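You operate a simulated robot arm through the tools that you are given. There is no shell and no other tool.

You run a simulated robot arm. Do the job below in one go: nothing can be reset, and whatever is moved stays where it is left.

## Task
Fill the empty orange bag to about its line and fold its lip.
Fine: at the hopper; it goes back in the black rack; hopper slider closed, holder out; no ice goes past the bag. Set down upright: what you pick out. Where these are worked on the way, their far stop is far enough and under half their travel is too little: yellow holder.

The check looks at the end state, three seconds after you hand in, the way a careful person would. Anything else that was tipped, shoved, dropped, spilled or broken makes it a failure. Flat cloth is picked up by pressing the open fingertips on it (5 to 10 N) and closing them slowly along it; thin cloth reads only 2 to 8 mm in the jaws.

## Robot
A 6-joint arm with a two-finger parallel gripper, fixed in place. Base frame: the origin is at the foot of the arm, x ahead of it, y to its left, z up; the work surface is at about z = 0.8. Lengths are in m, angles in rad, forces in N, time in s.
With the tool pointing down near the work surface it reaches from about 0.34 to 0.76 m from the base axis. Its first joint turns from -1.152 to 1.152 rad. Payload 2.45 kg.
Tool frame: the origin (TCP) lies between the finger pads and is the grasp point; the fingertips stand 0.024 m ahead of it; z points along the fingers, y is the line along which they close. Largest opening 0.068 m; finger width 0.017, thickness 0.01; the body of the gripper, 0.04 by 0.07 m, starts 0.041 m behind the TCP.
Orientation is that of the tool frame in the base frame, as a unit quaternion [w, x, y, z]. With the fingers straight down and closing along the base's y, the tool's x points along the base's -x, its y along +y and its z along -z.

## Interface
- The arm moves only by the tool arm_command. Its arguments are lists of equal length, an entry for each row: "hand": the finger opening in cm, from 0 to 6.8; "dp": the shift along the tool's x, y, z in units of 40 mm (1.0 is 40 mm), a list of three; "dr": the turn, a rotation vector about the tool's x, y, z in units of 4 degrees (1.0 is 4 degrees), a list of three. In form: {"hand": [hand, ...], "dp": [[tx, ty, tz], ...], "dr": [[rx, ry, rz], ...]}. A call has 1 to 20 rows; each row shifts and turns the commanded pose from where the row before left it, along the tool's axes as they then stand. A call with a number of a shift or a turn outside -1 to 1 is refused whole. Rows are played at 5 a second. More than 0.05 m and 0.15 rad between two rows, or a gripper value outside its range, and nothing of the call is played. A pose out of reach is approached as far as the arm can. The call stops where the force on the tool passes 70 N (or 10 N more than at its start, if that is more) or the arm is blocked; 0.2 s more then pass. Each finger travels about 0.108 m/s and halts on what it meets, pressing with about 39 N; the grip force reading is that of the motor and also rises with nothing between the fingers. The clock runs only during rows and for 0.2 s after the last one: add rows that do not move to give the fingers time. The reply holds the time, the measured pose of the TCP, the force on the tool along the base axes, the opening and the grip force, in the units named above and with some noise, with the torque about the TCP (base axes, N m) and any sound that the robot's microphone picked up.
- Cameras (640 x 400 px; columns grow to the right, rows downward): "scene" is fixed at [0.1721, 0.416, 1.4646]; the picture's right is [-0.71, -0.71, 0.00], its down [-0.41, 0.41, -0.82] and it looks along [0.58, -0.58, -0.57] (base axes); focal length 214 px, centre (320, 200). "wrist" rides on the gripper at [0.084, 0.011, -0.075] in the tool frame; the picture's right is [-0.13, 0.99, 0.00], its down [-0.60, -0.08, -0.79] and it looks along [-0.79, -0.10, 0.61] (tool axes); focal length 251 px, centre (320, 200). There is no depth. A picture from a camera that has moved, and an enlarged one, comes with that camera's place and axes in the base frame and with its lens.
- capture(camera): a new picture of that camera. The clock stands still meanwhile.
- inspect(camera, box): a new picture of the part [left, top, right, bottom] of that camera's present view, enlarged. The clock stands still meanwhile.
- sign_off(): hands the job in; it is judged then, once.

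Nothing tells you positions but the pictures and the camera data. Unless the task says otherwise, let go and move clear before handing in.

The tools are called after "Request:" as name(argument=value, ...) on one line, values as JSON. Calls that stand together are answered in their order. arm_command: Moves the arm, as the interface text tells. Its arguments: {"type":"object","properties":{"hand":{"type":"array","items":{"type":"number"}},"dp":{"type":"array","items":{"type":"array","items":{"type":"number"}}},"dr":{"type":"array","items":{"type":"array","items":{"type":"number"}}}},"required":["hand","dp","dr"]} The other tools are called the same way: capture (camera) takes a picture; inspect (camera, box) takes an enlarged picture of a part of a camera's view; sign_off () hands the job in.

At the start:

```text
time: 0.0
position: [0.4101, -0.1465, 1.2925]
ee_rot: [0.0, 0.0, 1.0, -0.001]
force: [0.6, -0.4, -0.5]
wrist_torque: [-0.01, -0.01, 0.01]
width: 0.0681
gripper_force: 0.0
```

scene: 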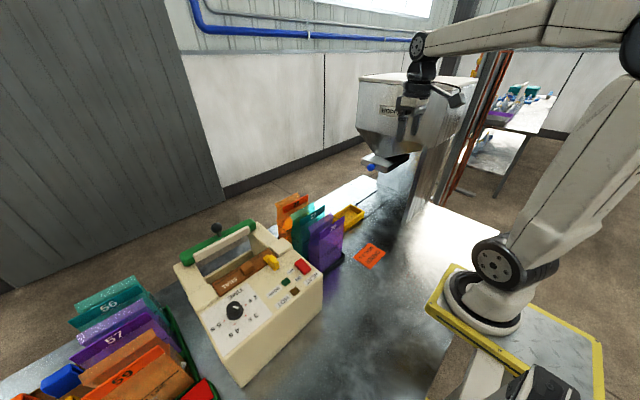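
wrist: 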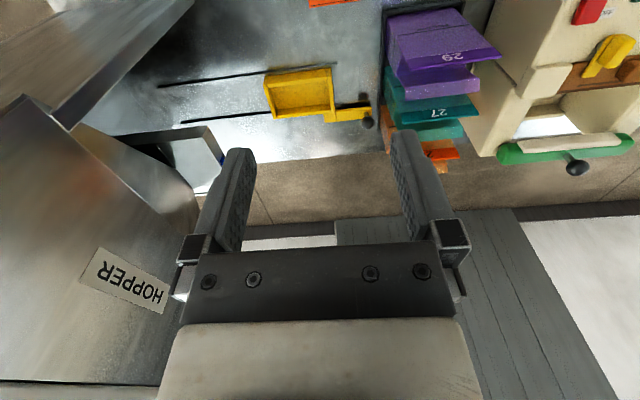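

I see a hopper on the right, a rack of coloured bags by a cream machine, a yellow holder on a rail, and a second crate of bags at the left. I'll look at the details first.

Request:
inspect(camera="scene", box=[240, 150, 440, 275])

Request:
inspect(camera="scene", box=[0, 250, 240, 400])

Request:
inspect(camera="wrist", box=[80, 0, 400, 200])

Request:
inspect(camera="wrist", box=[370, 0, 640, 180])

Request:
inspect(camera="scene", box=[160, 210, 340, 390])

Request:
inspect(camera="scene", box=[340, 60, 500, 180])

```text
3.20 times, centred on (340, 212) of scene
camera zoom: at [0.1721, 0.416, 1.4646], right [-0.71, -0.71, 0.0], down [-0.41, 0.41, -0.82], along [0.58, -0.58, -0.57], focal length 686 px, centre (256, 160)
```

zoom: 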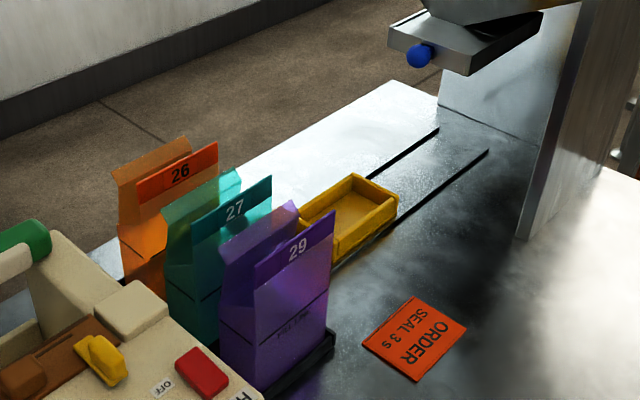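

```text
2.67 times, centred on (120, 325) of scene
camera zoom: at [0.1721, 0.416, 1.4646], right [-0.71, -0.71, 0.0], down [-0.41, 0.41, -0.82], along [0.58, -0.58, -0.57], focal length 572 px, centre (853, -133)
```

zoom: 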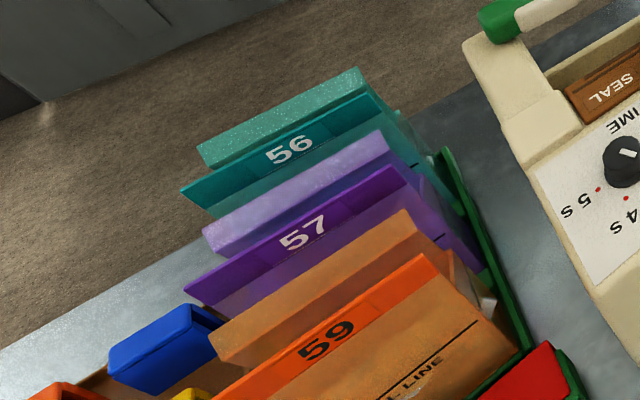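

```text
2.00 times, centred on (240, 100) of wrist
camera zoom: at [0.3262, -0.1353, 1.3671], right [0.13, 0.99, 0.0], down [0.6, -0.08, 0.79], along [0.79, -0.1, -0.61], focal length 503 px, centre (480, 400)
```

zoom: 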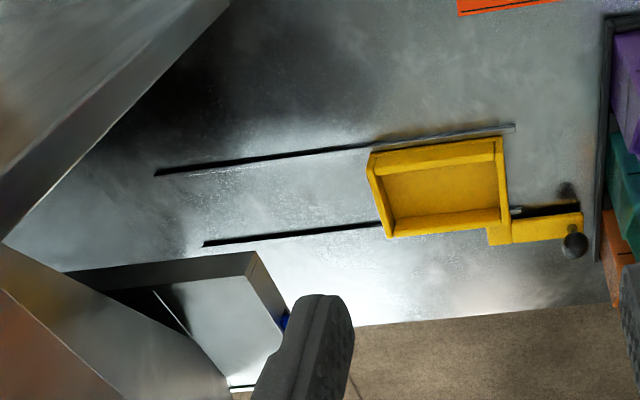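

```text
2.22 times, centred on (505, 90) of wrist
camera zoom: at [0.3262, -0.1353, 1.3671], right [0.13, 0.99, 0.0], down [0.6, -0.08, 0.79], along [0.79, -0.1, -0.61], focal length 559 px, centre (-91, 444)
```

zoom: 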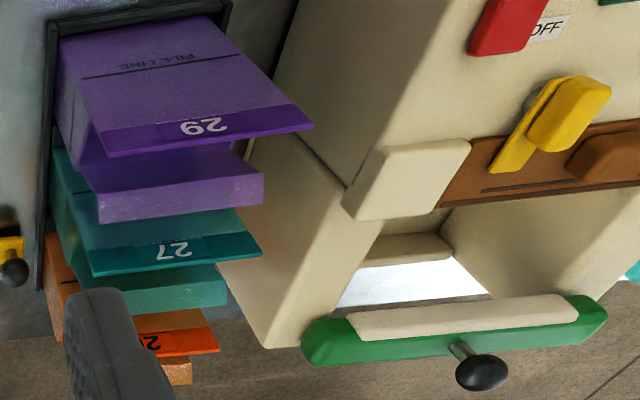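

```text
2.22 times, centred on (250, 300) of scene
camera zoom: at [0.1721, 0.416, 1.4646], right [-0.71, -0.71, 0.0], down [-0.41, 0.41, -0.82], along [0.58, -0.58, -0.57], focal length 477 px, centre (476, -22)
```

zoom: 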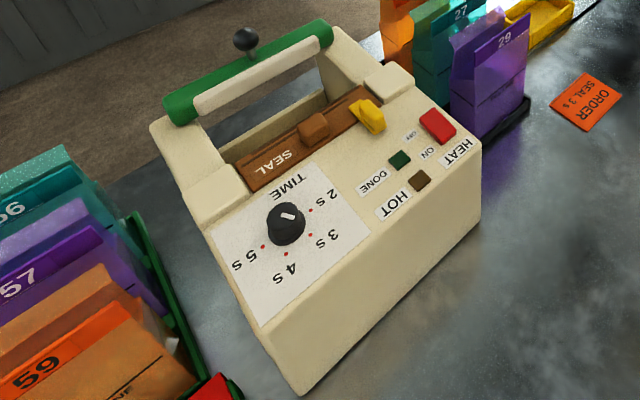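

```text
3.33 times, centred on (420, 120) of scene
camera zoom: at [0.1721, 0.416, 1.4646], right [-0.71, -0.71, 0.0], down [-0.41, 0.41, -0.82], along [0.58, -0.58, -0.57], focal length 715 px, centre (-13, 467)
```

zoom: 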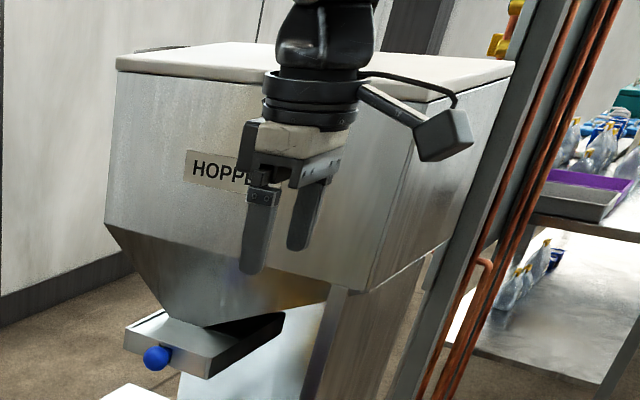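

The black rack (orange 26, teal 27, purple 29) is around x 0.55–0.75, y about 0. I'll raise the wrist camera over it to look into the bags from above.

Request:
arm_command(hand=[6.8, 6.8, 6.8, 6.8, 6.8], dp=[[-0.5, 0.6, 0], [-0.5, 0.6, 0], [-0.5, 0.6, 0], [-0.5, 0.6, 0], [-0.5, 0.6, 0]], dr=[[0, 1, 0], [0, 1, 0], [0, 1, 0], [0, 1, 0], [0, 1, 0]])

Request:
capture(camera="wrist")

Request:
capture(camera="scene")

```text
time: 1.2
position: [0.5092, -0.0252, 1.2785]
ee_rot: [-0.175, 0.001, 0.985, 0.001]
force: [-0.5, 0.3, -0.1]
wrist_torque: [0.01, -0.03, 0.03]
width: 0.0682
gripper_force: 0.1
```

```text
taken
camera wrist: at [0.4569, -0.0146, 1.3775], right [0.12, 0.99, -0.04], down [0.84, -0.08, 0.54], along [0.53, -0.1, -0.84], focal length 251 px, centre (320, 200)
```

wrist: 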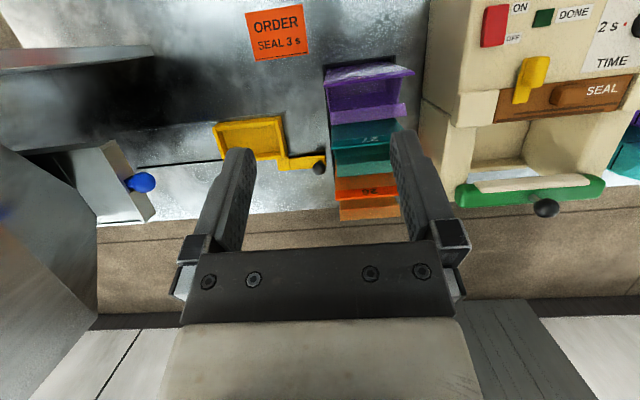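

```text
taken
```

scene: 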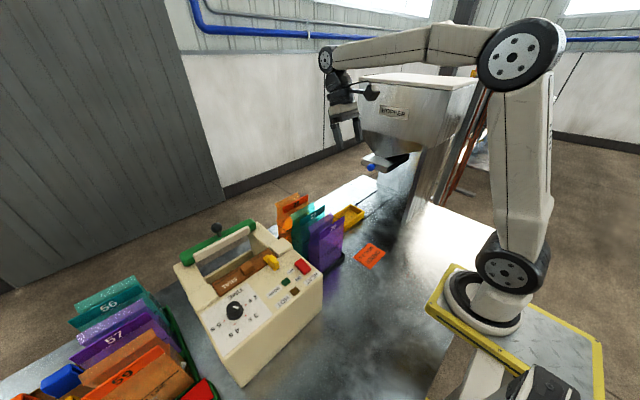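

Request:
inspect(camera="wrist", box=[300, 40, 440, 230])

Request:
inspect(camera="wrist", box=[60, 80, 340, 240])

Request:
inspect(camera="scene", box=[270, 180, 350, 280])

```text
2.11 times, centred on (370, 135) of wrist
camera zoom: at [0.4569, -0.0146, 1.3775], right [0.12, 0.99, -0.04], down [0.84, -0.08, 0.54], along [0.53, -0.1, -0.84], focal length 529 px, centre (215, 337)
```

zoom: 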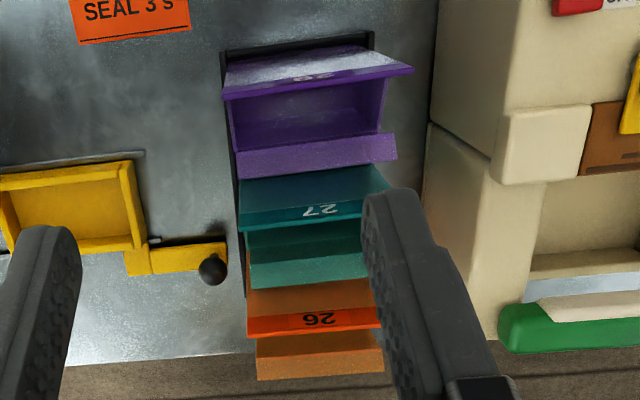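

```text
2.29 times, centred on (200, 160) of wrist
camera zoom: at [0.4569, -0.0146, 1.3775], right [0.12, 0.99, -0.04], down [0.84, -0.08, 0.54], along [0.53, -0.1, -0.84], focal length 575 px, centre (594, 291)
```

zoom: 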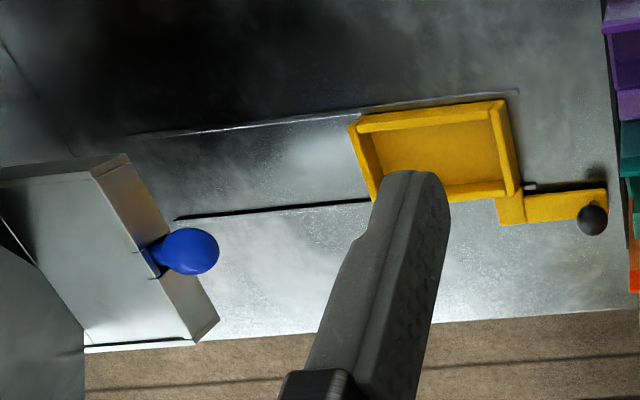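

```text
4.00 times, centred on (310, 230) of scene
camera zoom: at [0.1721, 0.416, 1.4646], right [-0.71, -0.71, 0.0], down [-0.41, 0.41, -0.82], along [0.58, -0.58, -0.57], focal length 858 px, centre (360, 80)
```

zoom: 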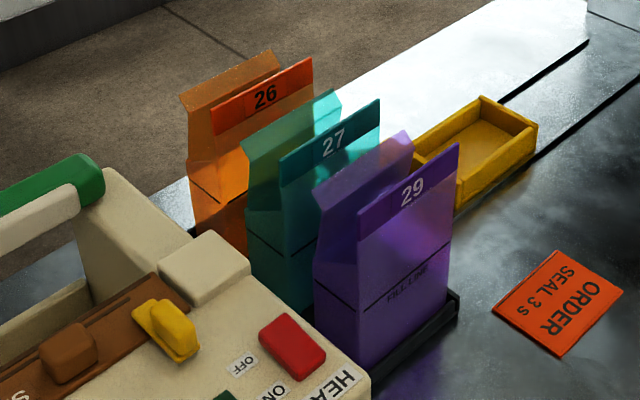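

Request:
arm_command(hand=[6.8, 6.8, 6.8, 6.8, 6.8, 6.8], dp=[[-0.6, 0, -0.3], [-0.6, 0, -0.3], [-0.6, 0, -0.4], [-0.6, 0, -0.4], [-0.6, 0, -0.5], [0, 0, 0]], dr=[[0, 1, 0], [0, 1, 0], [0, 1, 0], [0, 1, 0], [0, 1, 0], [0, 1, 0]])

Request:
capture(camera="wrist")

```text
time: 2.6
position: [0.5469, -0.0244, 1.1744]
ee_rot: [-0.372, 0.0, 0.928, 0.0]
force: [0.2, -0.2, -0.4]
wrist_torque: [0.01, 0.02, 0.0]
width: 0.068
gripper_force: 0.0
out of reach, approached as far as the arm can: row 2, 3, 4, 5, 6
```

```text
taken
camera wrist: at [0.5385, -0.0131, 1.2867], right [0.09, 0.99, -0.09], down [0.98, -0.08, 0.15], along [0.15, -0.1, -0.98], focal length 251 px, centre (320, 200)
```

wrist: 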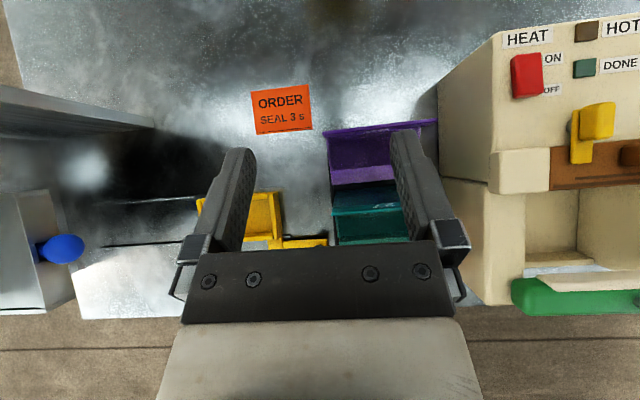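

Request:
arm_command(hand=[6.8, 6.8, 6.8, 6.8, 6.8, 6.8, 6.8, 6.8, 6.8, 6.8, 6.8], dp=[[0, 0, 0], [0, 0, 0], [0, 0, 0], [0, 0, 0], [0, 0, 0], [0, 0, 0], [0, 0, 0], [0, 0, 0], [0, 0, 0], [0, 0, 0], [0, 0, 0]], dr=[[0, -1, 0], [0, -1, 0], [0, -1, 0], [0, -1, 0], [0, -1, 0], [0, -1, 0], [0, -1, 0], [0, -1, 0], [0, -1, 0], [0, -1, 0], [0, -1, 0]])

Request:
capture(camera="wrist")

```text
time: 5.0
position: [0.547, -0.0237, 1.1747]
ee_rot: [0.001, -0.001, 1.0, 0.0]
force: [0.3, -0.1, -0.7]
wrist_torque: [0.0, -0.01, 0.0]
width: 0.068
gripper_force: 0.1
```

```text
taken
camera wrist: at [0.4627, -0.013, 1.2497], right [0.13, 0.99, 0.0], down [0.6, -0.08, 0.79], along [0.79, -0.1, -0.61], focal length 251 px, centre (320, 200)
```

wrist: 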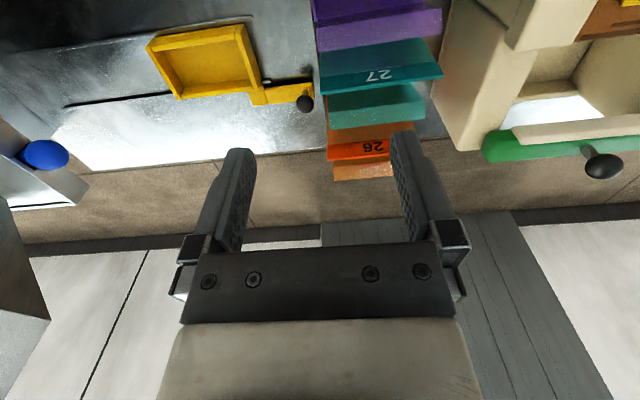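

Request:
arm_command(hand=[6.8, 6.8, 6.8, 6.8], dp=[[-0.85, 0.4, -0.15], [-0.85, 0.4, -0.15], [-0.85, 0.4, -0.15], [-0.7, 0.2, 0]], dr=[[0, 0, 0], [0, 0, 0], [0, 0, 0], [0, 0, 0]])

Request:
capture(camera="wrist")

```text
time: 6.0
position: [0.6758, 0.0314, 1.193]
ee_rot: [0.0, 0.0, 1.0, 0.0]
force: [0.2, 0.2, -0.4]
wrist_torque: [0.0, 0.0, 0.02]
width: 0.0681
gripper_force: 0.0
```

```text
taken
camera wrist: at [0.5927, 0.043, 1.2678], right [0.13, 0.99, 0.0], down [0.6, -0.08, 0.79], along [0.79, -0.1, -0.61], focal length 251 px, centre (320, 200)
```

wrist: 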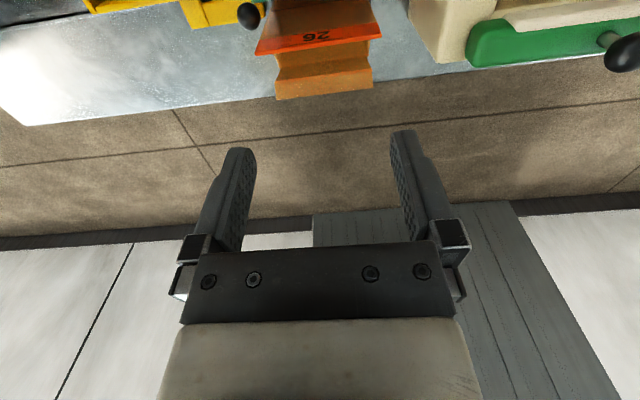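

Request:
inspect(camera="wrist", box=[210, 0, 430, 120])

Request:
inspect(camera="scene", box=[265, 180, 345, 240])

Request:
inspect(camera="scene", box=[60, 260, 180, 370])

```text
2.91 times, centred on (320, 60) of wrist
camera zoom: at [0.5927, 0.043, 1.2678], right [0.13, 0.99, 0.0], down [0.6, -0.08, 0.79], along [0.79, -0.1, -0.61], focal length 731 px, centre (320, 607)
```

zoom: 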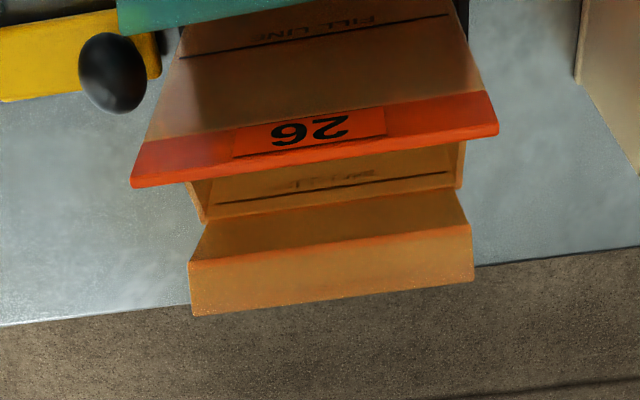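

```text
6.67 times, centred on (305, 210) of scene
camera zoom: at [0.1721, 0.416, 1.4646], right [-0.71, -0.71, 0.0], down [-0.41, 0.41, -0.82], along [0.58, -0.58, -0.57], focal length 1430 px, centre (420, 133)
```

zoom: 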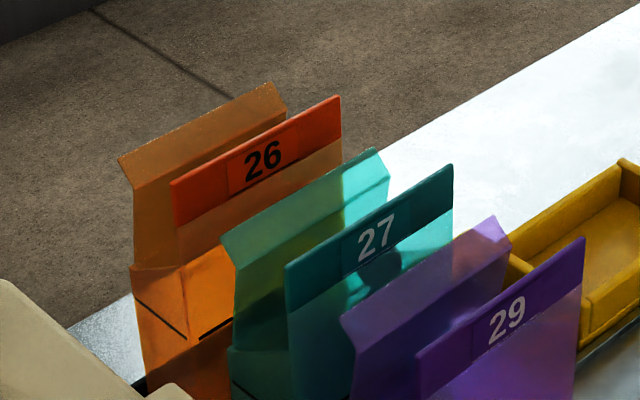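

```text
3.64 times, centred on (120, 315) of scene
camera zoom: at [0.1721, 0.416, 1.4646], right [-0.71, -0.71, 0.0], down [-0.41, 0.41, -0.82], along [0.58, -0.58, -0.57], focal length 780 px, centre (1047, -218)
```

zoom: 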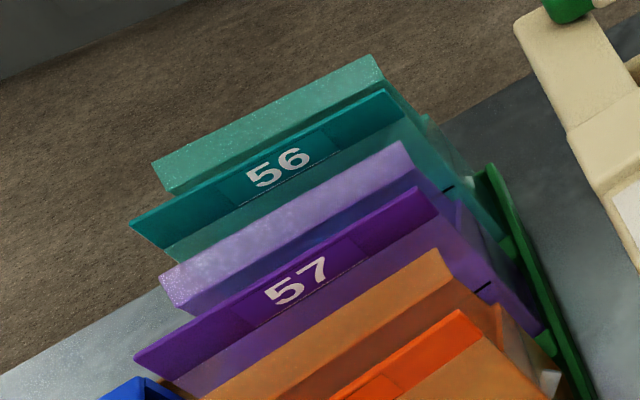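

Orange 26 is empty, standing at about x 0.69–0.74, y 0.03, top z about 1.01; the yellow holder's tray is centred near (0.62, -0.21), and the hopper's blue slider knob is near (0.595, -0.30, 1.07). I'll turn the hand 90° so that the fingers close along x.

Request:
arm_command(hand=[6.8, 6.8, 6.8, 6.8, 6.8, 6.8, 6.8, 6.8, 6.8, 6.8, 6.8, 6.8, 6.8, 6.8, 6.8, 6.8, 6.8, 6.8, 6.8, 6.8], dp=[[0, 0, 0], [0, 0, 0], [0, 0, 0], [0, 0, 0], [0, 0, 0], [0, 0, 0], [0, 0, 0], [0, 0, 0], [0, 0, 0], [0, 0, 0], [0, 0, 0], [0, 0, 0], [0, 0, 0], [0, 0, 0], [0, 0, 0], [0, 0, 0], [0, 0, 0], [0, 0, 0], [0, 0, 0], [0, 0, 0]], dr=[[0, 0, 1], [0, 0, 1], [0, 0, 1], [0, 0, 1], [0, 0, 1], [0, 0, 1], [0, 0, 1], [0, 0, 1], [0, 0, 1], [0, 0, 1], [0, 0, 1], [0, 0, 1], [0, 0, 1], [0, 0, 1], [0, 0, 1], [0, 0, 1], [0, 0, 1], [0, 0, 1], [0, 0, 1], [0, 0, 1]])

Request:
capture(camera="wrist")

```text
time: 10.2
position: [0.6774, 0.0316, 1.1923]
ee_rot: [0.0, 0.644, 0.765, 0.001]
force: [-0.9, 0.4, 0.1]
wrist_torque: [0.01, 0.0, 0.02]
width: 0.068
gripper_force: 0.1
```

```text
taken
camera wrist: at [0.6732, 0.1169, 1.2675], right [1.0, 0.04, 0.0], down [0.03, -0.61, 0.79], along [0.03, -0.79, -0.61], focal length 251 px, centre (320, 200)
```

wrist: 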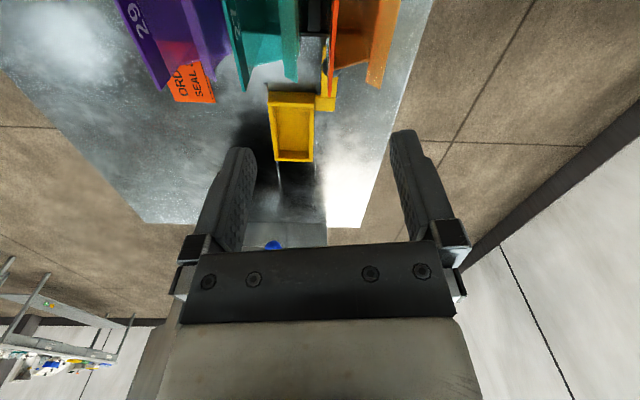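

Request:
arm_command(hand=[5, 4, 3.5, 3.5, 3.5], dp=[[0, 0.2, 0], [0, 0.2, 0.4], [0, 0, 0.4], [0, 0, 0.4], [0, 0, 0]], dr=[[0, 0, 1], [0, 0, 1], [0, 0, 0.5], [0, 0, 0], [0, 0, 0]])

Request:
capture(camera="wrist")

Request:
inspect(camera="scene", box=[250, 130, 370, 240])

```text
time: 11.4
position: [0.6922, 0.0342, 1.1453]
ee_rot: [-0.001, 0.706, 0.708, 0.0]
force: [0.7, -0.6, -0.3]
wrist_torque: [0.04, 0.02, 0.01]
width: 0.0352
gripper_force: 0.1
```

```text
taken
camera wrist: at [0.7041, 0.1186, 1.2195], right [0.99, -0.13, 0.0], down [-0.08, -0.6, 0.79], along [-0.1, -0.79, -0.61], focal length 251 px, centre (320, 200)
```

wrist: 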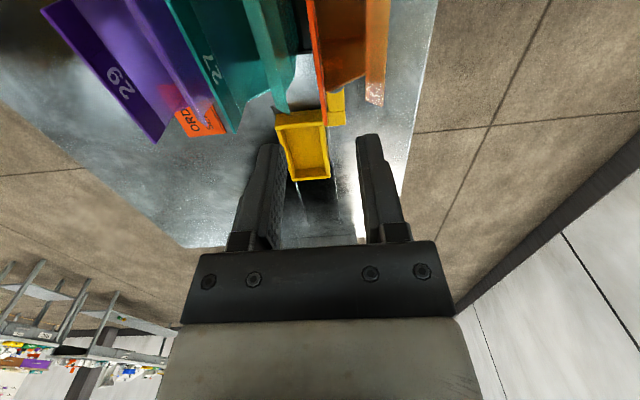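

```text
3.64 times, centred on (310, 185) of scene
camera zoom: at [0.1721, 0.416, 1.4646], right [-0.71, -0.71, 0.0], down [-0.41, 0.41, -0.82], along [0.58, -0.58, -0.57], focal length 780 px, centre (356, 254)
```

zoom: 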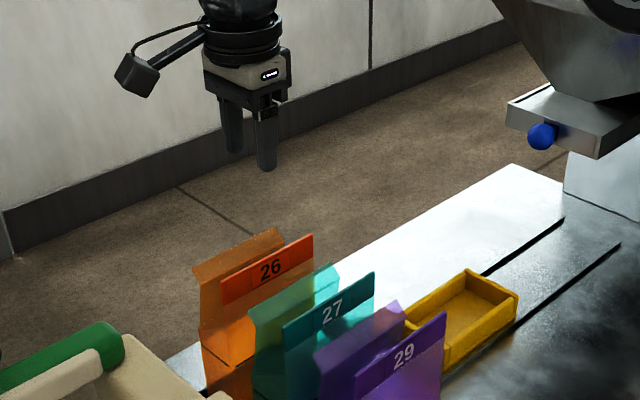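

Request:
inspect(camera="wrist", box=[240, 0, 400, 130])

```text
3.08 times, centred on (320, 65) of wrist
camera zoom: at [0.7041, 0.1186, 1.2195], right [0.99, -0.13, 0.0], down [-0.08, -0.6, 0.79], along [-0.1, -0.79, -0.61], focal length 774 px, centre (320, 615)
```

zoom: 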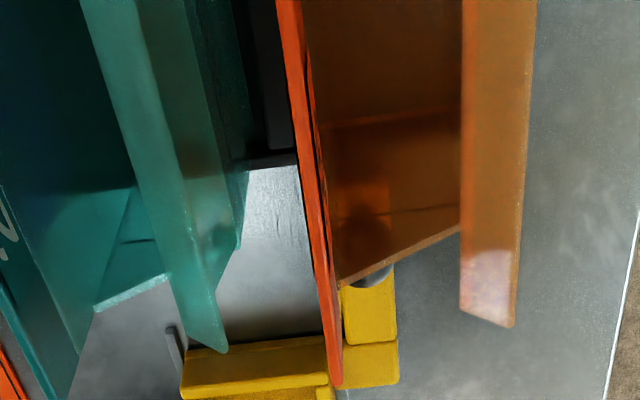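

Looking down into orange 26, it is empty; its front (label) panel stands at x ≈ 0.690. I'll lower one finger inside the mouth and one outside to pinch that panel alone, so the mouth stays open.

Request:
arm_command(hand=[3.5, 3.5, 3.5, 3.5, 3.5, 3.5, 3.5], dp=[[-0.05, -0.05, 0.6], [-0.05, 0, 0.6], [0, 0, 0.6], [0, 0, 0.6], [0, 0, 0.6], [0, 0, 0.6], [0, 0, 0.3]], dr=[[0, 0, 0], [0, 0, 0], [0, 0, 0], [0, 0, 0], [0, 0, 0], [0, 0, 0], [0, 0, 0]])

Request:
capture(camera="wrist")

Request:
inspect(camera="scene", box=[250, 160, 350, 260])

```text
time: 13.0
position: [0.6914, 0.029, 0.9881]
ee_rot: [0.0, 0.707, 0.707, 0.0]
force: [0.8, -0.5, -0.2]
wrist_torque: [-0.01, 0.0, -0.02]
width: 0.0352
gripper_force: 0.0
```

```text
taken
camera wrist: at [0.7024, 0.1135, 1.0634], right [0.99, -0.13, 0.0], down [-0.08, -0.6, 0.79], along [-0.1, -0.79, -0.61], focal length 251 px, centre (320, 200)
```

wrist: 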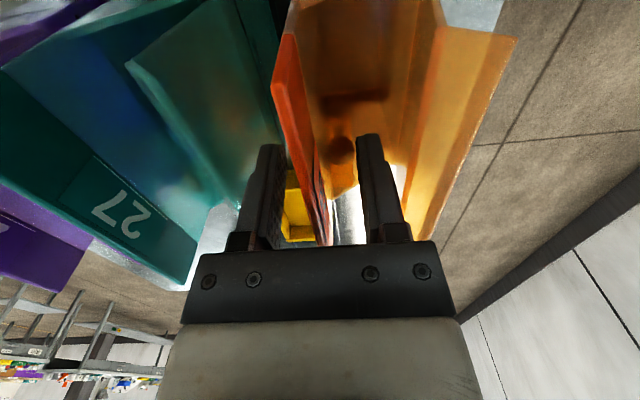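

```text
4.00 times, centred on (300, 210) of scene
camera zoom: at [0.1721, 0.416, 1.4646], right [-0.71, -0.71, 0.0], down [-0.41, 0.41, -0.82], along [0.58, -0.58, -0.57], focal length 858 px, centre (400, 160)
```

zoom: 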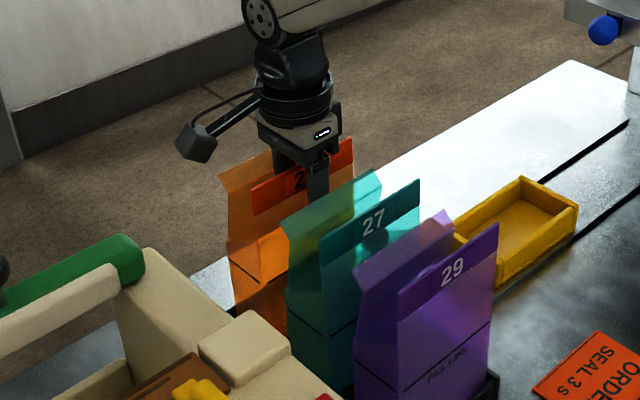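

Request:
arm_command(hand=[2.5, 1.5, 0.8, 0.2, 0, 0], dp=[[0, 0, 0], [0, 0, 0], [0, 0, 0], [0, 0, 0], [0, 0, 0], [0, 0, 0]], dr=[[0, 0, 0], [0, 0, 0], [0, 0, 0], [0, 0, 0], [0, 0, 0], [0, 0, 0]])

Request:
capture(camera="wrist")

```text
time: 14.4
position: [0.6919, 0.0306, 0.9885]
ee_rot: [0.001, 0.707, 0.707, -0.001]
force: [-0.5, -0.5, -0.6]
wrist_torque: [-0.03, 0.03, 0.03]
width: 0.0034
gripper_force: 27.3
```

```text
taken
camera wrist: at [0.7024, 0.1136, 1.0637], right [0.99, -0.13, 0.0], down [-0.08, -0.6, 0.79], along [-0.1, -0.79, -0.61], focal length 251 px, centre (320, 200)
```

wrist: 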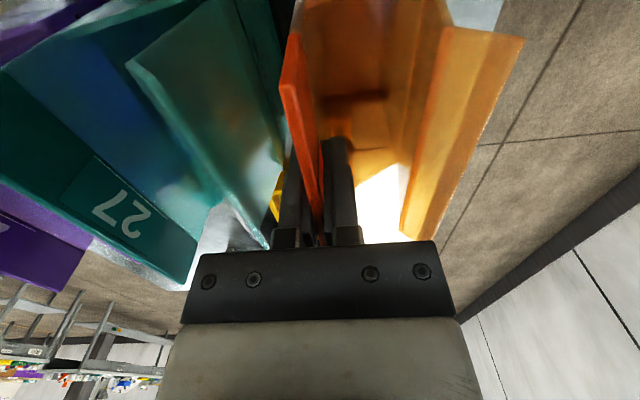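

Request:
arm_command(hand=[0, 0, 0, 0, 0], dp=[[0, 0, -0.15], [0, 0, -0.3], [0, 0, -0.4], [0, 0, -0.4], [0, 0, 0]], dr=[[0, 0, 0], [0, 0, 0], [0, 0, 0], [0, 0, 0], [0, 0, 0]])

Request:
capture(camera="wrist")

Request:
inspect(camera="scene", box=[250, 150, 350, 250])

```text
time: 15.6
position: [0.6913, 0.0316, 1.0385]
ee_rot: [0.0, 0.707, 0.707, 0.0]
force: [-0.9, -0.2, -0.1]
wrist_torque: [-0.01, -0.01, 0.01]
width: 0.0033
gripper_force: 27.0
```

```text
taken
camera wrist: at [0.7022, 0.1147, 1.1139], right [0.99, -0.13, 0.0], down [-0.08, -0.6, 0.79], along [-0.1, -0.79, -0.61], focal length 251 px, centre (320, 200)
```

wrist: 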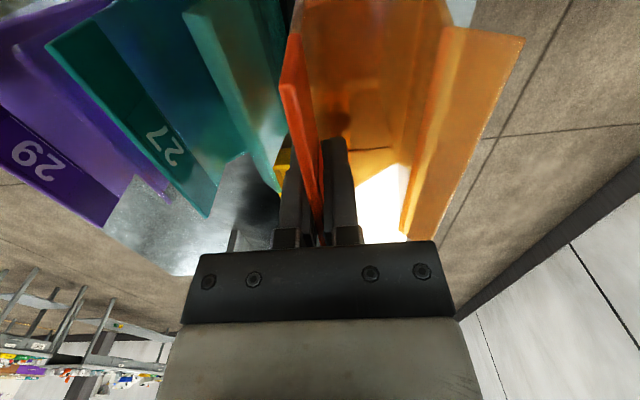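

```text
4.00 times, centred on (300, 200) of scene
camera zoom: at [0.1721, 0.416, 1.4646], right [-0.71, -0.71, 0.0], down [-0.41, 0.41, -0.82], along [0.58, -0.58, -0.57], focal length 858 px, centre (400, 200)
```

zoom: 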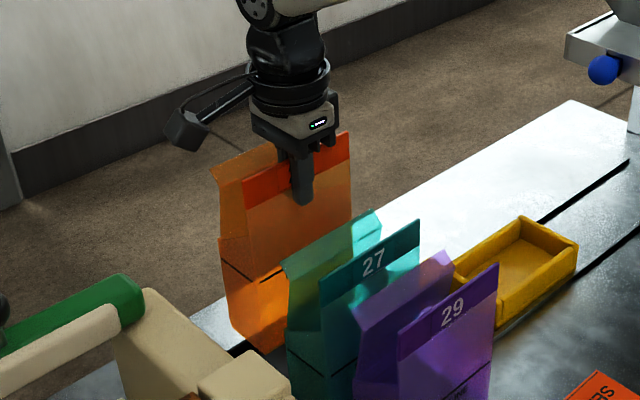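

Request:
arm_command(hand=[0, 0, 0, 0, 0, 0, 0, 0, 0], dp=[[0, 0, -0.7], [0, 0, -0.7], [0, 0, -0.6], [-0.7, -0.4, 0], [-0.7, -0.4, 0], [-0.7, -0.4, 0], [-0.7, -0.4, 0], [-0.5, -0.5, 0], [0, 0, 0]], dr=[[0, 0, 0], [0, 0, 0], [0, 0, 0], [0, 0, 0], [0, 0, 0], [0, 0, 0], [0, 0, 0], [0, 0, 0], [0, 0, 0]])

Request:
capture(camera="wrist")

Request:
capture(camera="scene")

```text
time: 17.6
position: [0.6064, -0.1021, 1.1177]
ee_rot: [0.001, 0.708, 0.707, 0.0]
force: [0.3, 0.3, -0.1]
wrist_torque: [0.01, -0.01, 0.02]
width: 0.0032
gripper_force: 26.9
```

```text
taken
camera wrist: at [0.618, -0.0182, 1.1931], right [0.99, -0.13, 0.0], down [-0.08, -0.6, 0.79], along [-0.1, -0.79, -0.61], focal length 251 px, centre (320, 200)
```

wrist: 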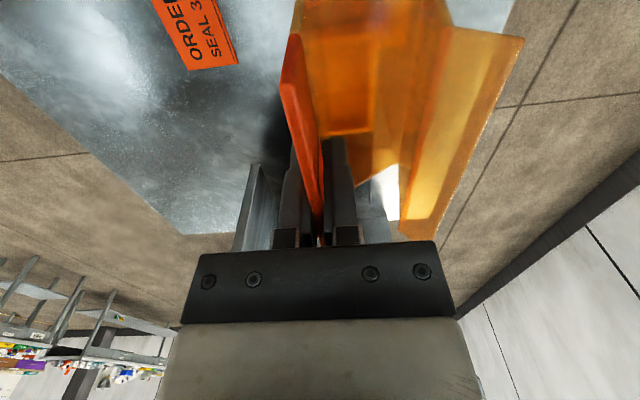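

```text
taken
```

scene: 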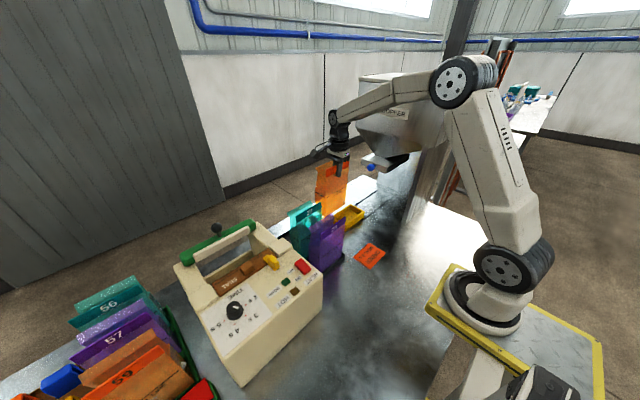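

Request:
arm_command(hand=[0, 0, 0, 0, 0, 0], dp=[[-0.6, 0, 0], [-0.6, -0.05, 0], [-0.6, -0.05, 0], [-0.5, 0, 0], [-0.35, 0, 0], [0, 0, 0]], dr=[[0, 0, 0], [0, 0, 0], [0, 0, 0], [0, 0, 0], [0, 0, 0], [0, 0, 0]])

Request:
capture(camera="wrist")

Request:
inspect(camera="scene", box=[290, 110, 430, 240])

```text
time: 19.0
position: [0.6022, -0.2084, 1.1174]
ee_rot: [0.0, 0.707, 0.707, 0.0]
force: [0.7, 0.7, 0.5]
wrist_torque: [-0.03, -0.01, 0.0]
width: 0.0034
gripper_force: 27.2
```

```text
taken
camera wrist: at [0.6137, -0.1239, 1.1936], right [0.99, -0.13, 0.0], down [-0.08, -0.6, 0.79], along [-0.1, -0.79, -0.61], focal length 251 px, centre (320, 200)
```

wrist: 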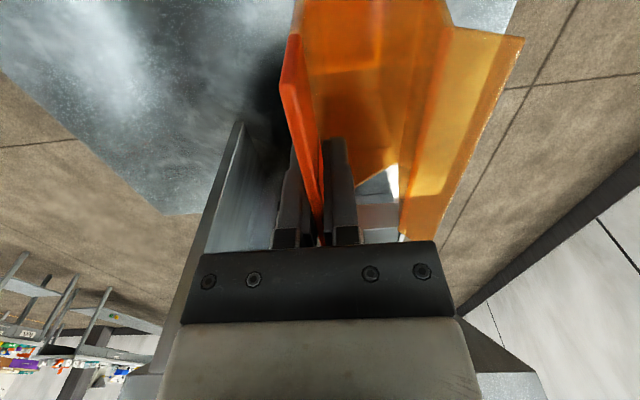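

```text
3.08 times, centred on (360, 175) of scene
camera zoom: at [0.1721, 0.416, 1.4646], right [-0.71, -0.71, 0.0], down [-0.41, 0.41, -0.82], along [0.58, -0.58, -0.57], focal length 660 px, centre (197, 277)
```

zoom: 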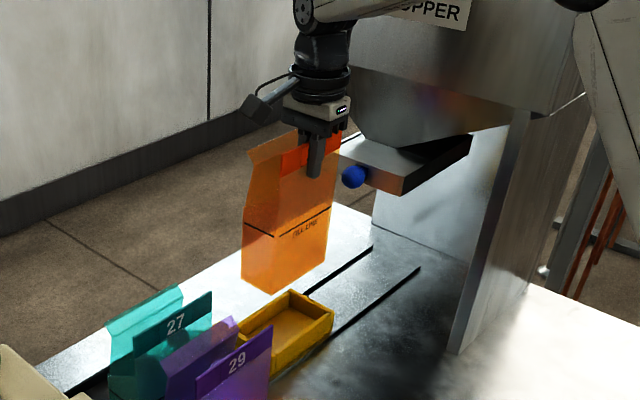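

Request:
arm_command(hand=[0, 0, 0, 0, 0, 0], dp=[[0, 0, 0.4], [0, 0, 0.4], [0, 0, 0.4], [0, 0, 0.4], [0, 0, 0.4], [0, 0, 0]], dr=[[0, 0, 0], [0, 0, 0], [0, 0, 0], [0, 0, 0], [0, 0, 0], [0, 0, 0]])

Request:
inspect(camera="scene", box=[300, 150, 400, 250])

Request:
capture(camera="wrist")

```text
time: 20.4
position: [0.6026, -0.2087, 1.0386]
ee_rot: [-0.001, 0.707, 0.707, 0.001]
force: [0.8, 0.0, -0.3]
wrist_torque: [0.01, 0.03, -0.03]
width: 0.0034
gripper_force: 27.8
```

```text
4.00 times, centred on (350, 200) of scene
camera zoom: at [0.1721, 0.416, 1.4646], right [-0.71, -0.71, 0.0], down [-0.41, 0.41, -0.82], along [0.58, -0.58, -0.57], focal length 858 px, centre (200, 200)
```

zoom: 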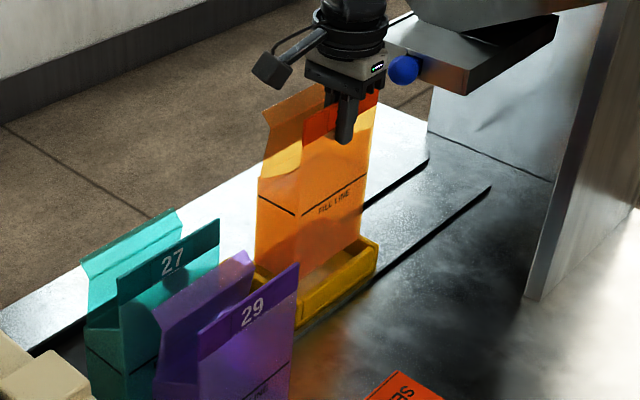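

```text
taken
camera wrist: at [0.6133, -0.1241, 1.113], right [0.99, -0.13, 0.0], down [-0.08, -0.6, 0.79], along [-0.1, -0.79, -0.61], focal length 251 px, centre (320, 200)
```

wrist: 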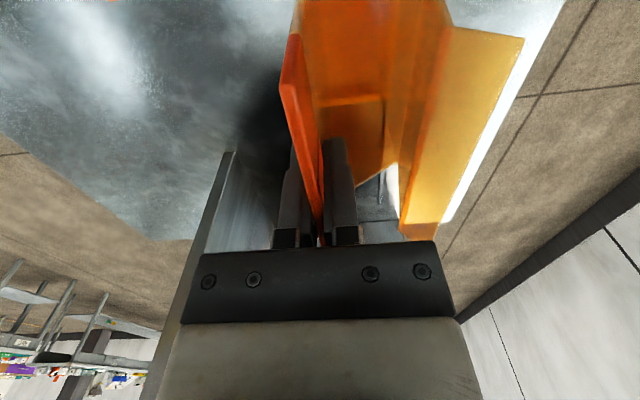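

Request:
inspect(camera="scene", box=[325, 200, 375, 240])

```text
10.00 times, centred on (350, 220) of scene
camera zoom: at [0.1721, 0.416, 1.4646], right [-0.71, -0.71, 0.0], down [-0.41, 0.41, -0.82], along [0.58, -0.58, -0.57], focal length 2145 px, centre (20, 0)
```

zoom: 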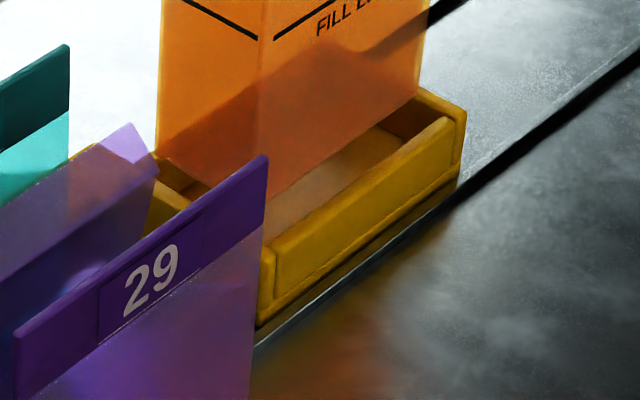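

Request:
inspect(camera="scene", box=[348, 205, 376, 225])

Request:
inspect(camera="scene", box=[334, 210, 362, 232])

```text
16.00 times, centred on (362, 215) of scene
camera zoom: at [0.1721, 0.416, 1.4646], right [-0.71, -0.71, 0.0], down [-0.41, 0.41, -0.82], along [0.58, -0.58, -0.57], focal length 3432 px, centre (-352, -40)
```

zoom: 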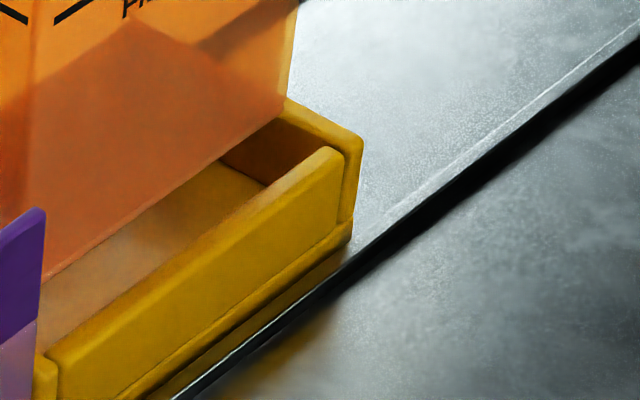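

```text
16.00 times, centred on (348, 221) of scene
camera zoom: at [0.1721, 0.416, 1.4646], right [-0.71, -0.71, 0.0], down [-0.41, 0.41, -0.82], along [0.58, -0.58, -0.57], focal length 3432 px, centre (-128, -136)
```

zoom: 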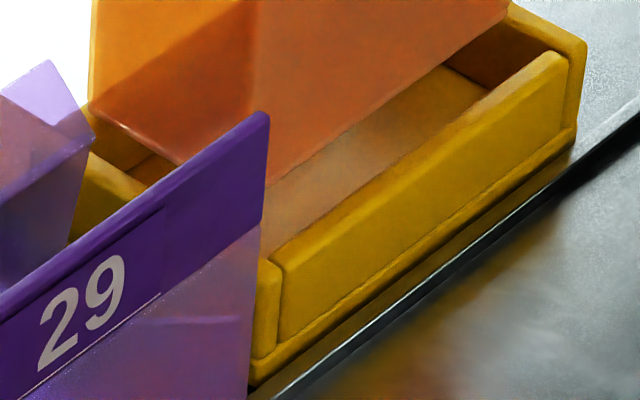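

The bag hangs just above the tray, close to centred in it; I'll shift a few mm towards -x and lower it until it touches the floor.

Request:
arm_command(hand=[0, 0, 0, 0, 0], dp=[[-0.07, -0.1, 0], [0, 0, 0.25], [0, 0, 0.25], [0, 0, 0.2], [0, 0, 0]], dr=[[0, 0, 0], [0, 0, 0], [0, 0, 0], [0, 0, 0], [0, 0, 0]])

Request:
inspect(camera="scene", box=[325, 200, 375, 240])

```text
time: 21.6
position: [0.5989, -0.2091, 1.0119]
ee_rot: [0.002, 0.707, 0.707, 0.001]
force: [1.5, -5.1, 13.4]
wrist_torque: [-0.02, -0.21, -0.05]
width: 0.0036
gripper_force: 27.1
```

```text
10.00 times, centred on (350, 220) of scene
camera zoom: at [0.1719, 0.4159, 1.4646], right [-0.71, -0.71, 0.0], down [-0.41, 0.41, -0.82], along [0.58, -0.58, -0.57], focal length 2145 px, centre (20, 0)
```

zoom: 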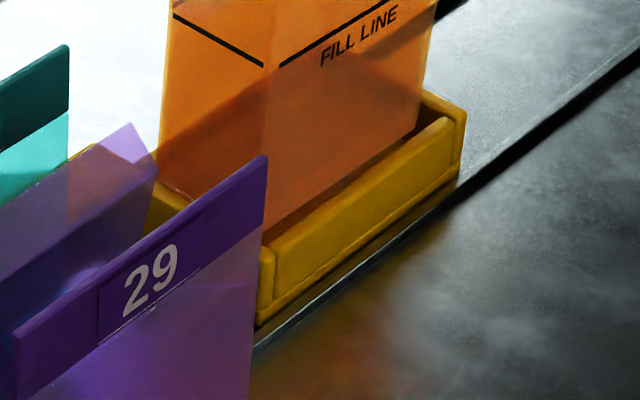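

Request:
inspect(camera="scene", box=[348, 205, 376, 225])

Request:
inspect(camera="scene", box=[330, 205, 358, 227])

Request:
capture(camera="wrist")

Request:
inspect(camera="scene", box=[300, 150, 400, 250])

```text
16.00 times, centred on (362, 215) of scene
camera zoom: at [0.1719, 0.4159, 1.4646], right [-0.71, -0.71, 0.0], down [-0.41, 0.41, -0.82], along [0.58, -0.58, -0.57], focal length 3432 px, centre (-352, -40)
```

zoom: 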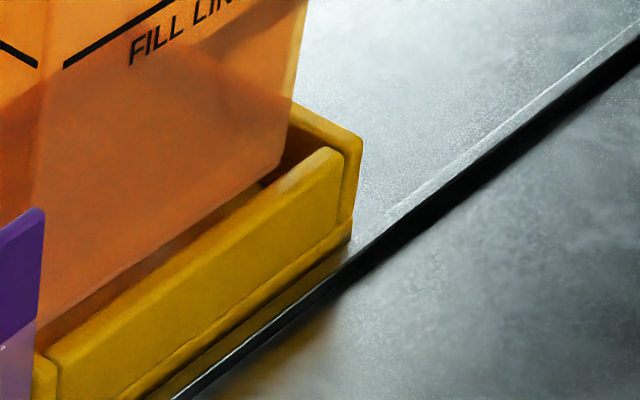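

```text
16.00 times, centred on (344, 216) of scene
camera zoom: at [0.1719, 0.4159, 1.4646], right [-0.71, -0.71, 0.0], down [-0.41, 0.41, -0.82], along [0.58, -0.58, -0.57], focal length 3432 px, centre (-64, -56)
```

zoom: 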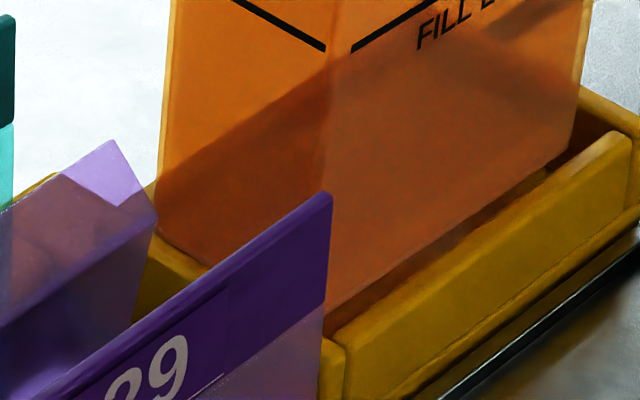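

```text
taken
camera wrist: at [0.6102, -0.1268, 1.0864], right [0.99, -0.13, 0.0], down [-0.08, -0.6, 0.79], along [-0.1, -0.79, -0.61], focal length 251 px, centre (320, 200)
```

wrist: 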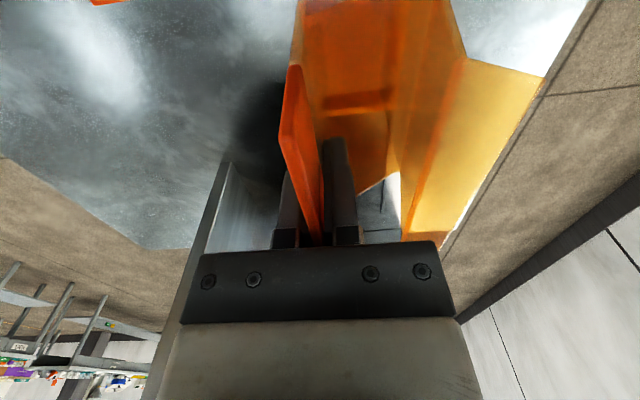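

```text
4.00 times, centred on (350, 200) of scene
camera zoom: at [0.1719, 0.4159, 1.4646], right [-0.71, -0.71, 0.0], down [-0.41, 0.41, -0.82], along [0.58, -0.58, -0.57], focal length 858 px, centre (200, 200)
```

zoom: 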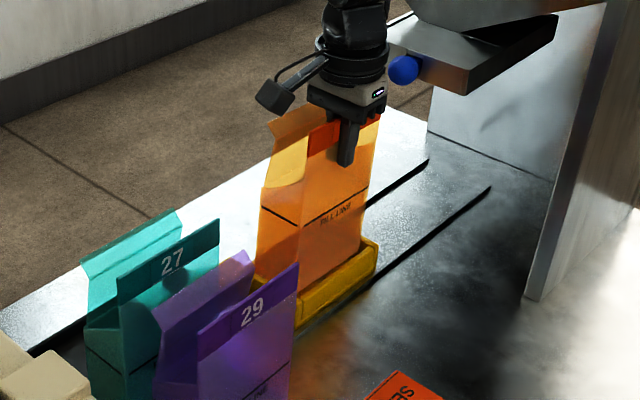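

The bag's +y bottom edge has caught the tray's +y wall, tilting it slightly in the grip. I'll lift, move -y about 9 mm and look again.

Request:
arm_command(hand=[0, 0, 0, 0, 0], dp=[[0, 0, -0.3], [0, 0, -0.4], [-0.15, 0, 0], [0, 0, 0], [0, 0, 0]], dr=[[0, 0, 0], [0, 0, 0], [0, 0, 0], [0, 0, 0], [0, 0, 0]])

Request:
inspect(camera="scene", box=[325, 200, 375, 240])

Request:
inspect(camera="scene", box=[310, 160, 390, 230])

Request:
capture(camera="wrist")

```text
time: 22.8
position: [0.5986, -0.2171, 1.0382]
ee_rot: [0.001, 0.707, 0.707, 0.001]
force: [0.3, -0.1, -0.2]
wrist_torque: [0.01, 0.02, -0.02]
width: 0.0033
gripper_force: 27.5
```

```text
10.00 times, centred on (350, 220) of scene
camera zoom: at [0.1721, 0.416, 1.4646], right [-0.71, -0.71, 0.0], down [-0.41, 0.41, -0.82], along [0.58, -0.58, -0.57], focal length 2145 px, centre (20, 0)
```

zoom: 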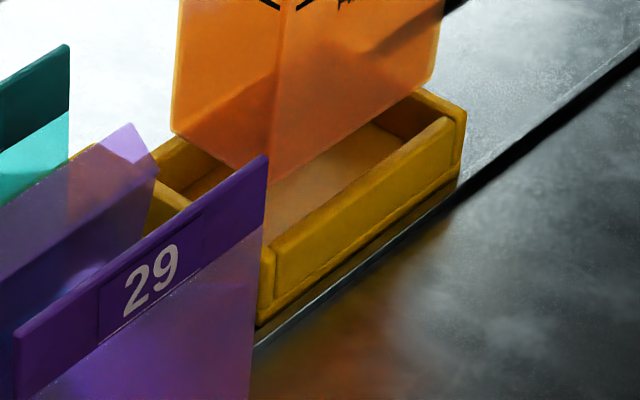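

```text
5.71 times, centred on (350, 195) of scene
camera zoom: at [0.1721, 0.416, 1.4646], right [-0.71, -0.71, 0.0], down [-0.41, 0.41, -0.82], along [0.58, -0.58, -0.57], focal length 1226 px, centre (149, 229)
```

zoom: 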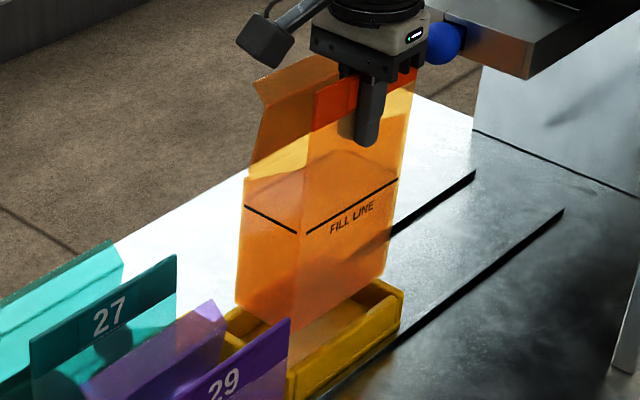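

```text
taken
camera wrist: at [0.6094, -0.1324, 1.1135], right [0.99, -0.13, 0.0], down [-0.08, -0.6, 0.79], along [-0.1, -0.79, -0.61], focal length 251 px, centre (320, 200)
```

wrist: 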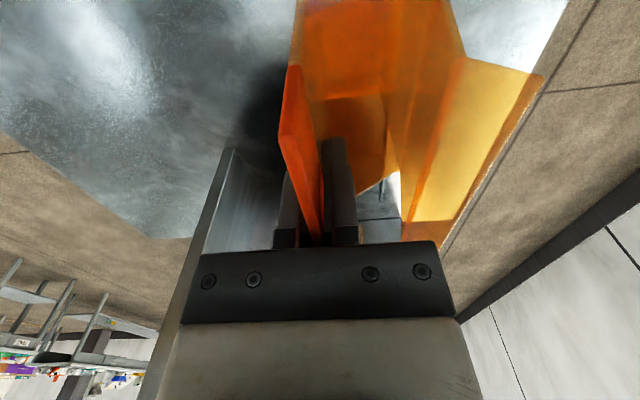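

Request:
inspect(camera="scene", box=[334, 208, 362, 230])

```text
16.00 times, centred on (348, 219) of scene
camera zoom: at [0.1721, 0.416, 1.4646], right [-0.71, -0.71, 0.0], down [-0.41, 0.41, -0.82], along [0.58, -0.58, -0.57], focal length 3432 px, centre (-128, -104)
```

zoom: 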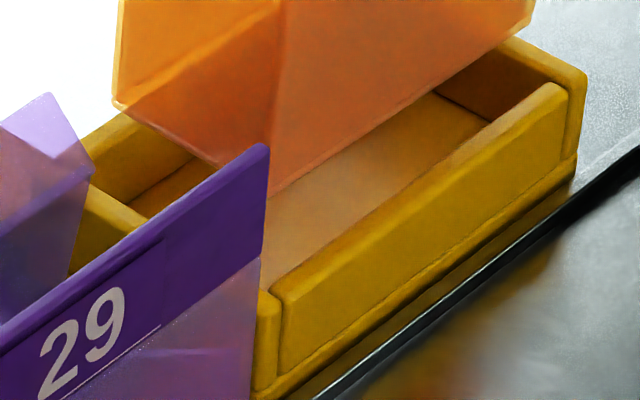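

Request:
arm_command(hand=[0, 0, 0, 0], dp=[[0, 0, 0], [0, 0, 0], [0, 0, 0], [0, 0, 0]], dr=[[0, -0.5, 0], [0, -0.5, 0], [0, -0.5, 0], [0, 0, 0]])

Request:
inspect(camera="scene", box=[325, 200, 375, 240])

Request:
inspect(camera="scene", box=[310, 160, 390, 230])

```text
time: 23.8
position: [0.5992, -0.2186, 1.0391]
ee_rot: [0.037, 0.706, 0.706, -0.037]
force: [0.4, -0.3, -0.2]
wrist_torque: [0.01, 0.03, 0.01]
width: 0.0031
gripper_force: 27.3
```

```text
10.00 times, centred on (350, 220) of scene
camera zoom: at [0.1721, 0.416, 1.4646], right [-0.71, -0.71, 0.0], down [-0.41, 0.41, -0.82], along [0.58, -0.58, -0.57], focal length 2145 px, centre (20, 0)
```

zoom: 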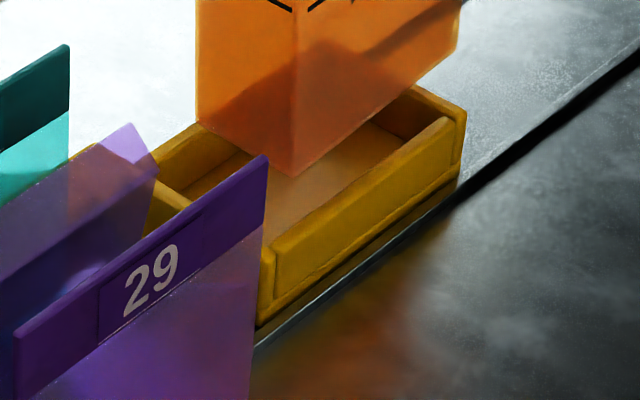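

```text
5.71 times, centred on (350, 195) of scene
camera zoom: at [0.1721, 0.416, 1.4646], right [-0.71, -0.71, 0.0], down [-0.41, 0.41, -0.82], along [0.58, -0.58, -0.57], focal length 1226 px, centre (149, 229)
```

zoom: 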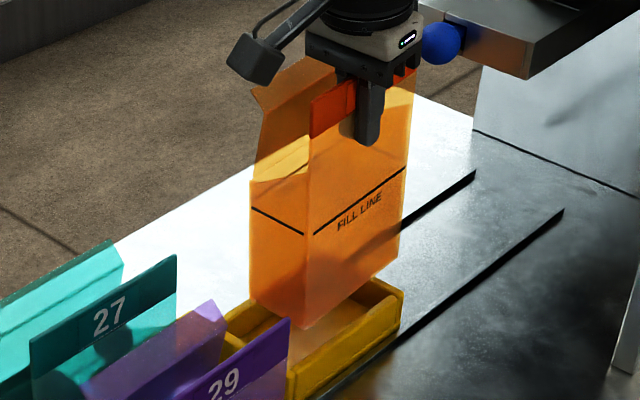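

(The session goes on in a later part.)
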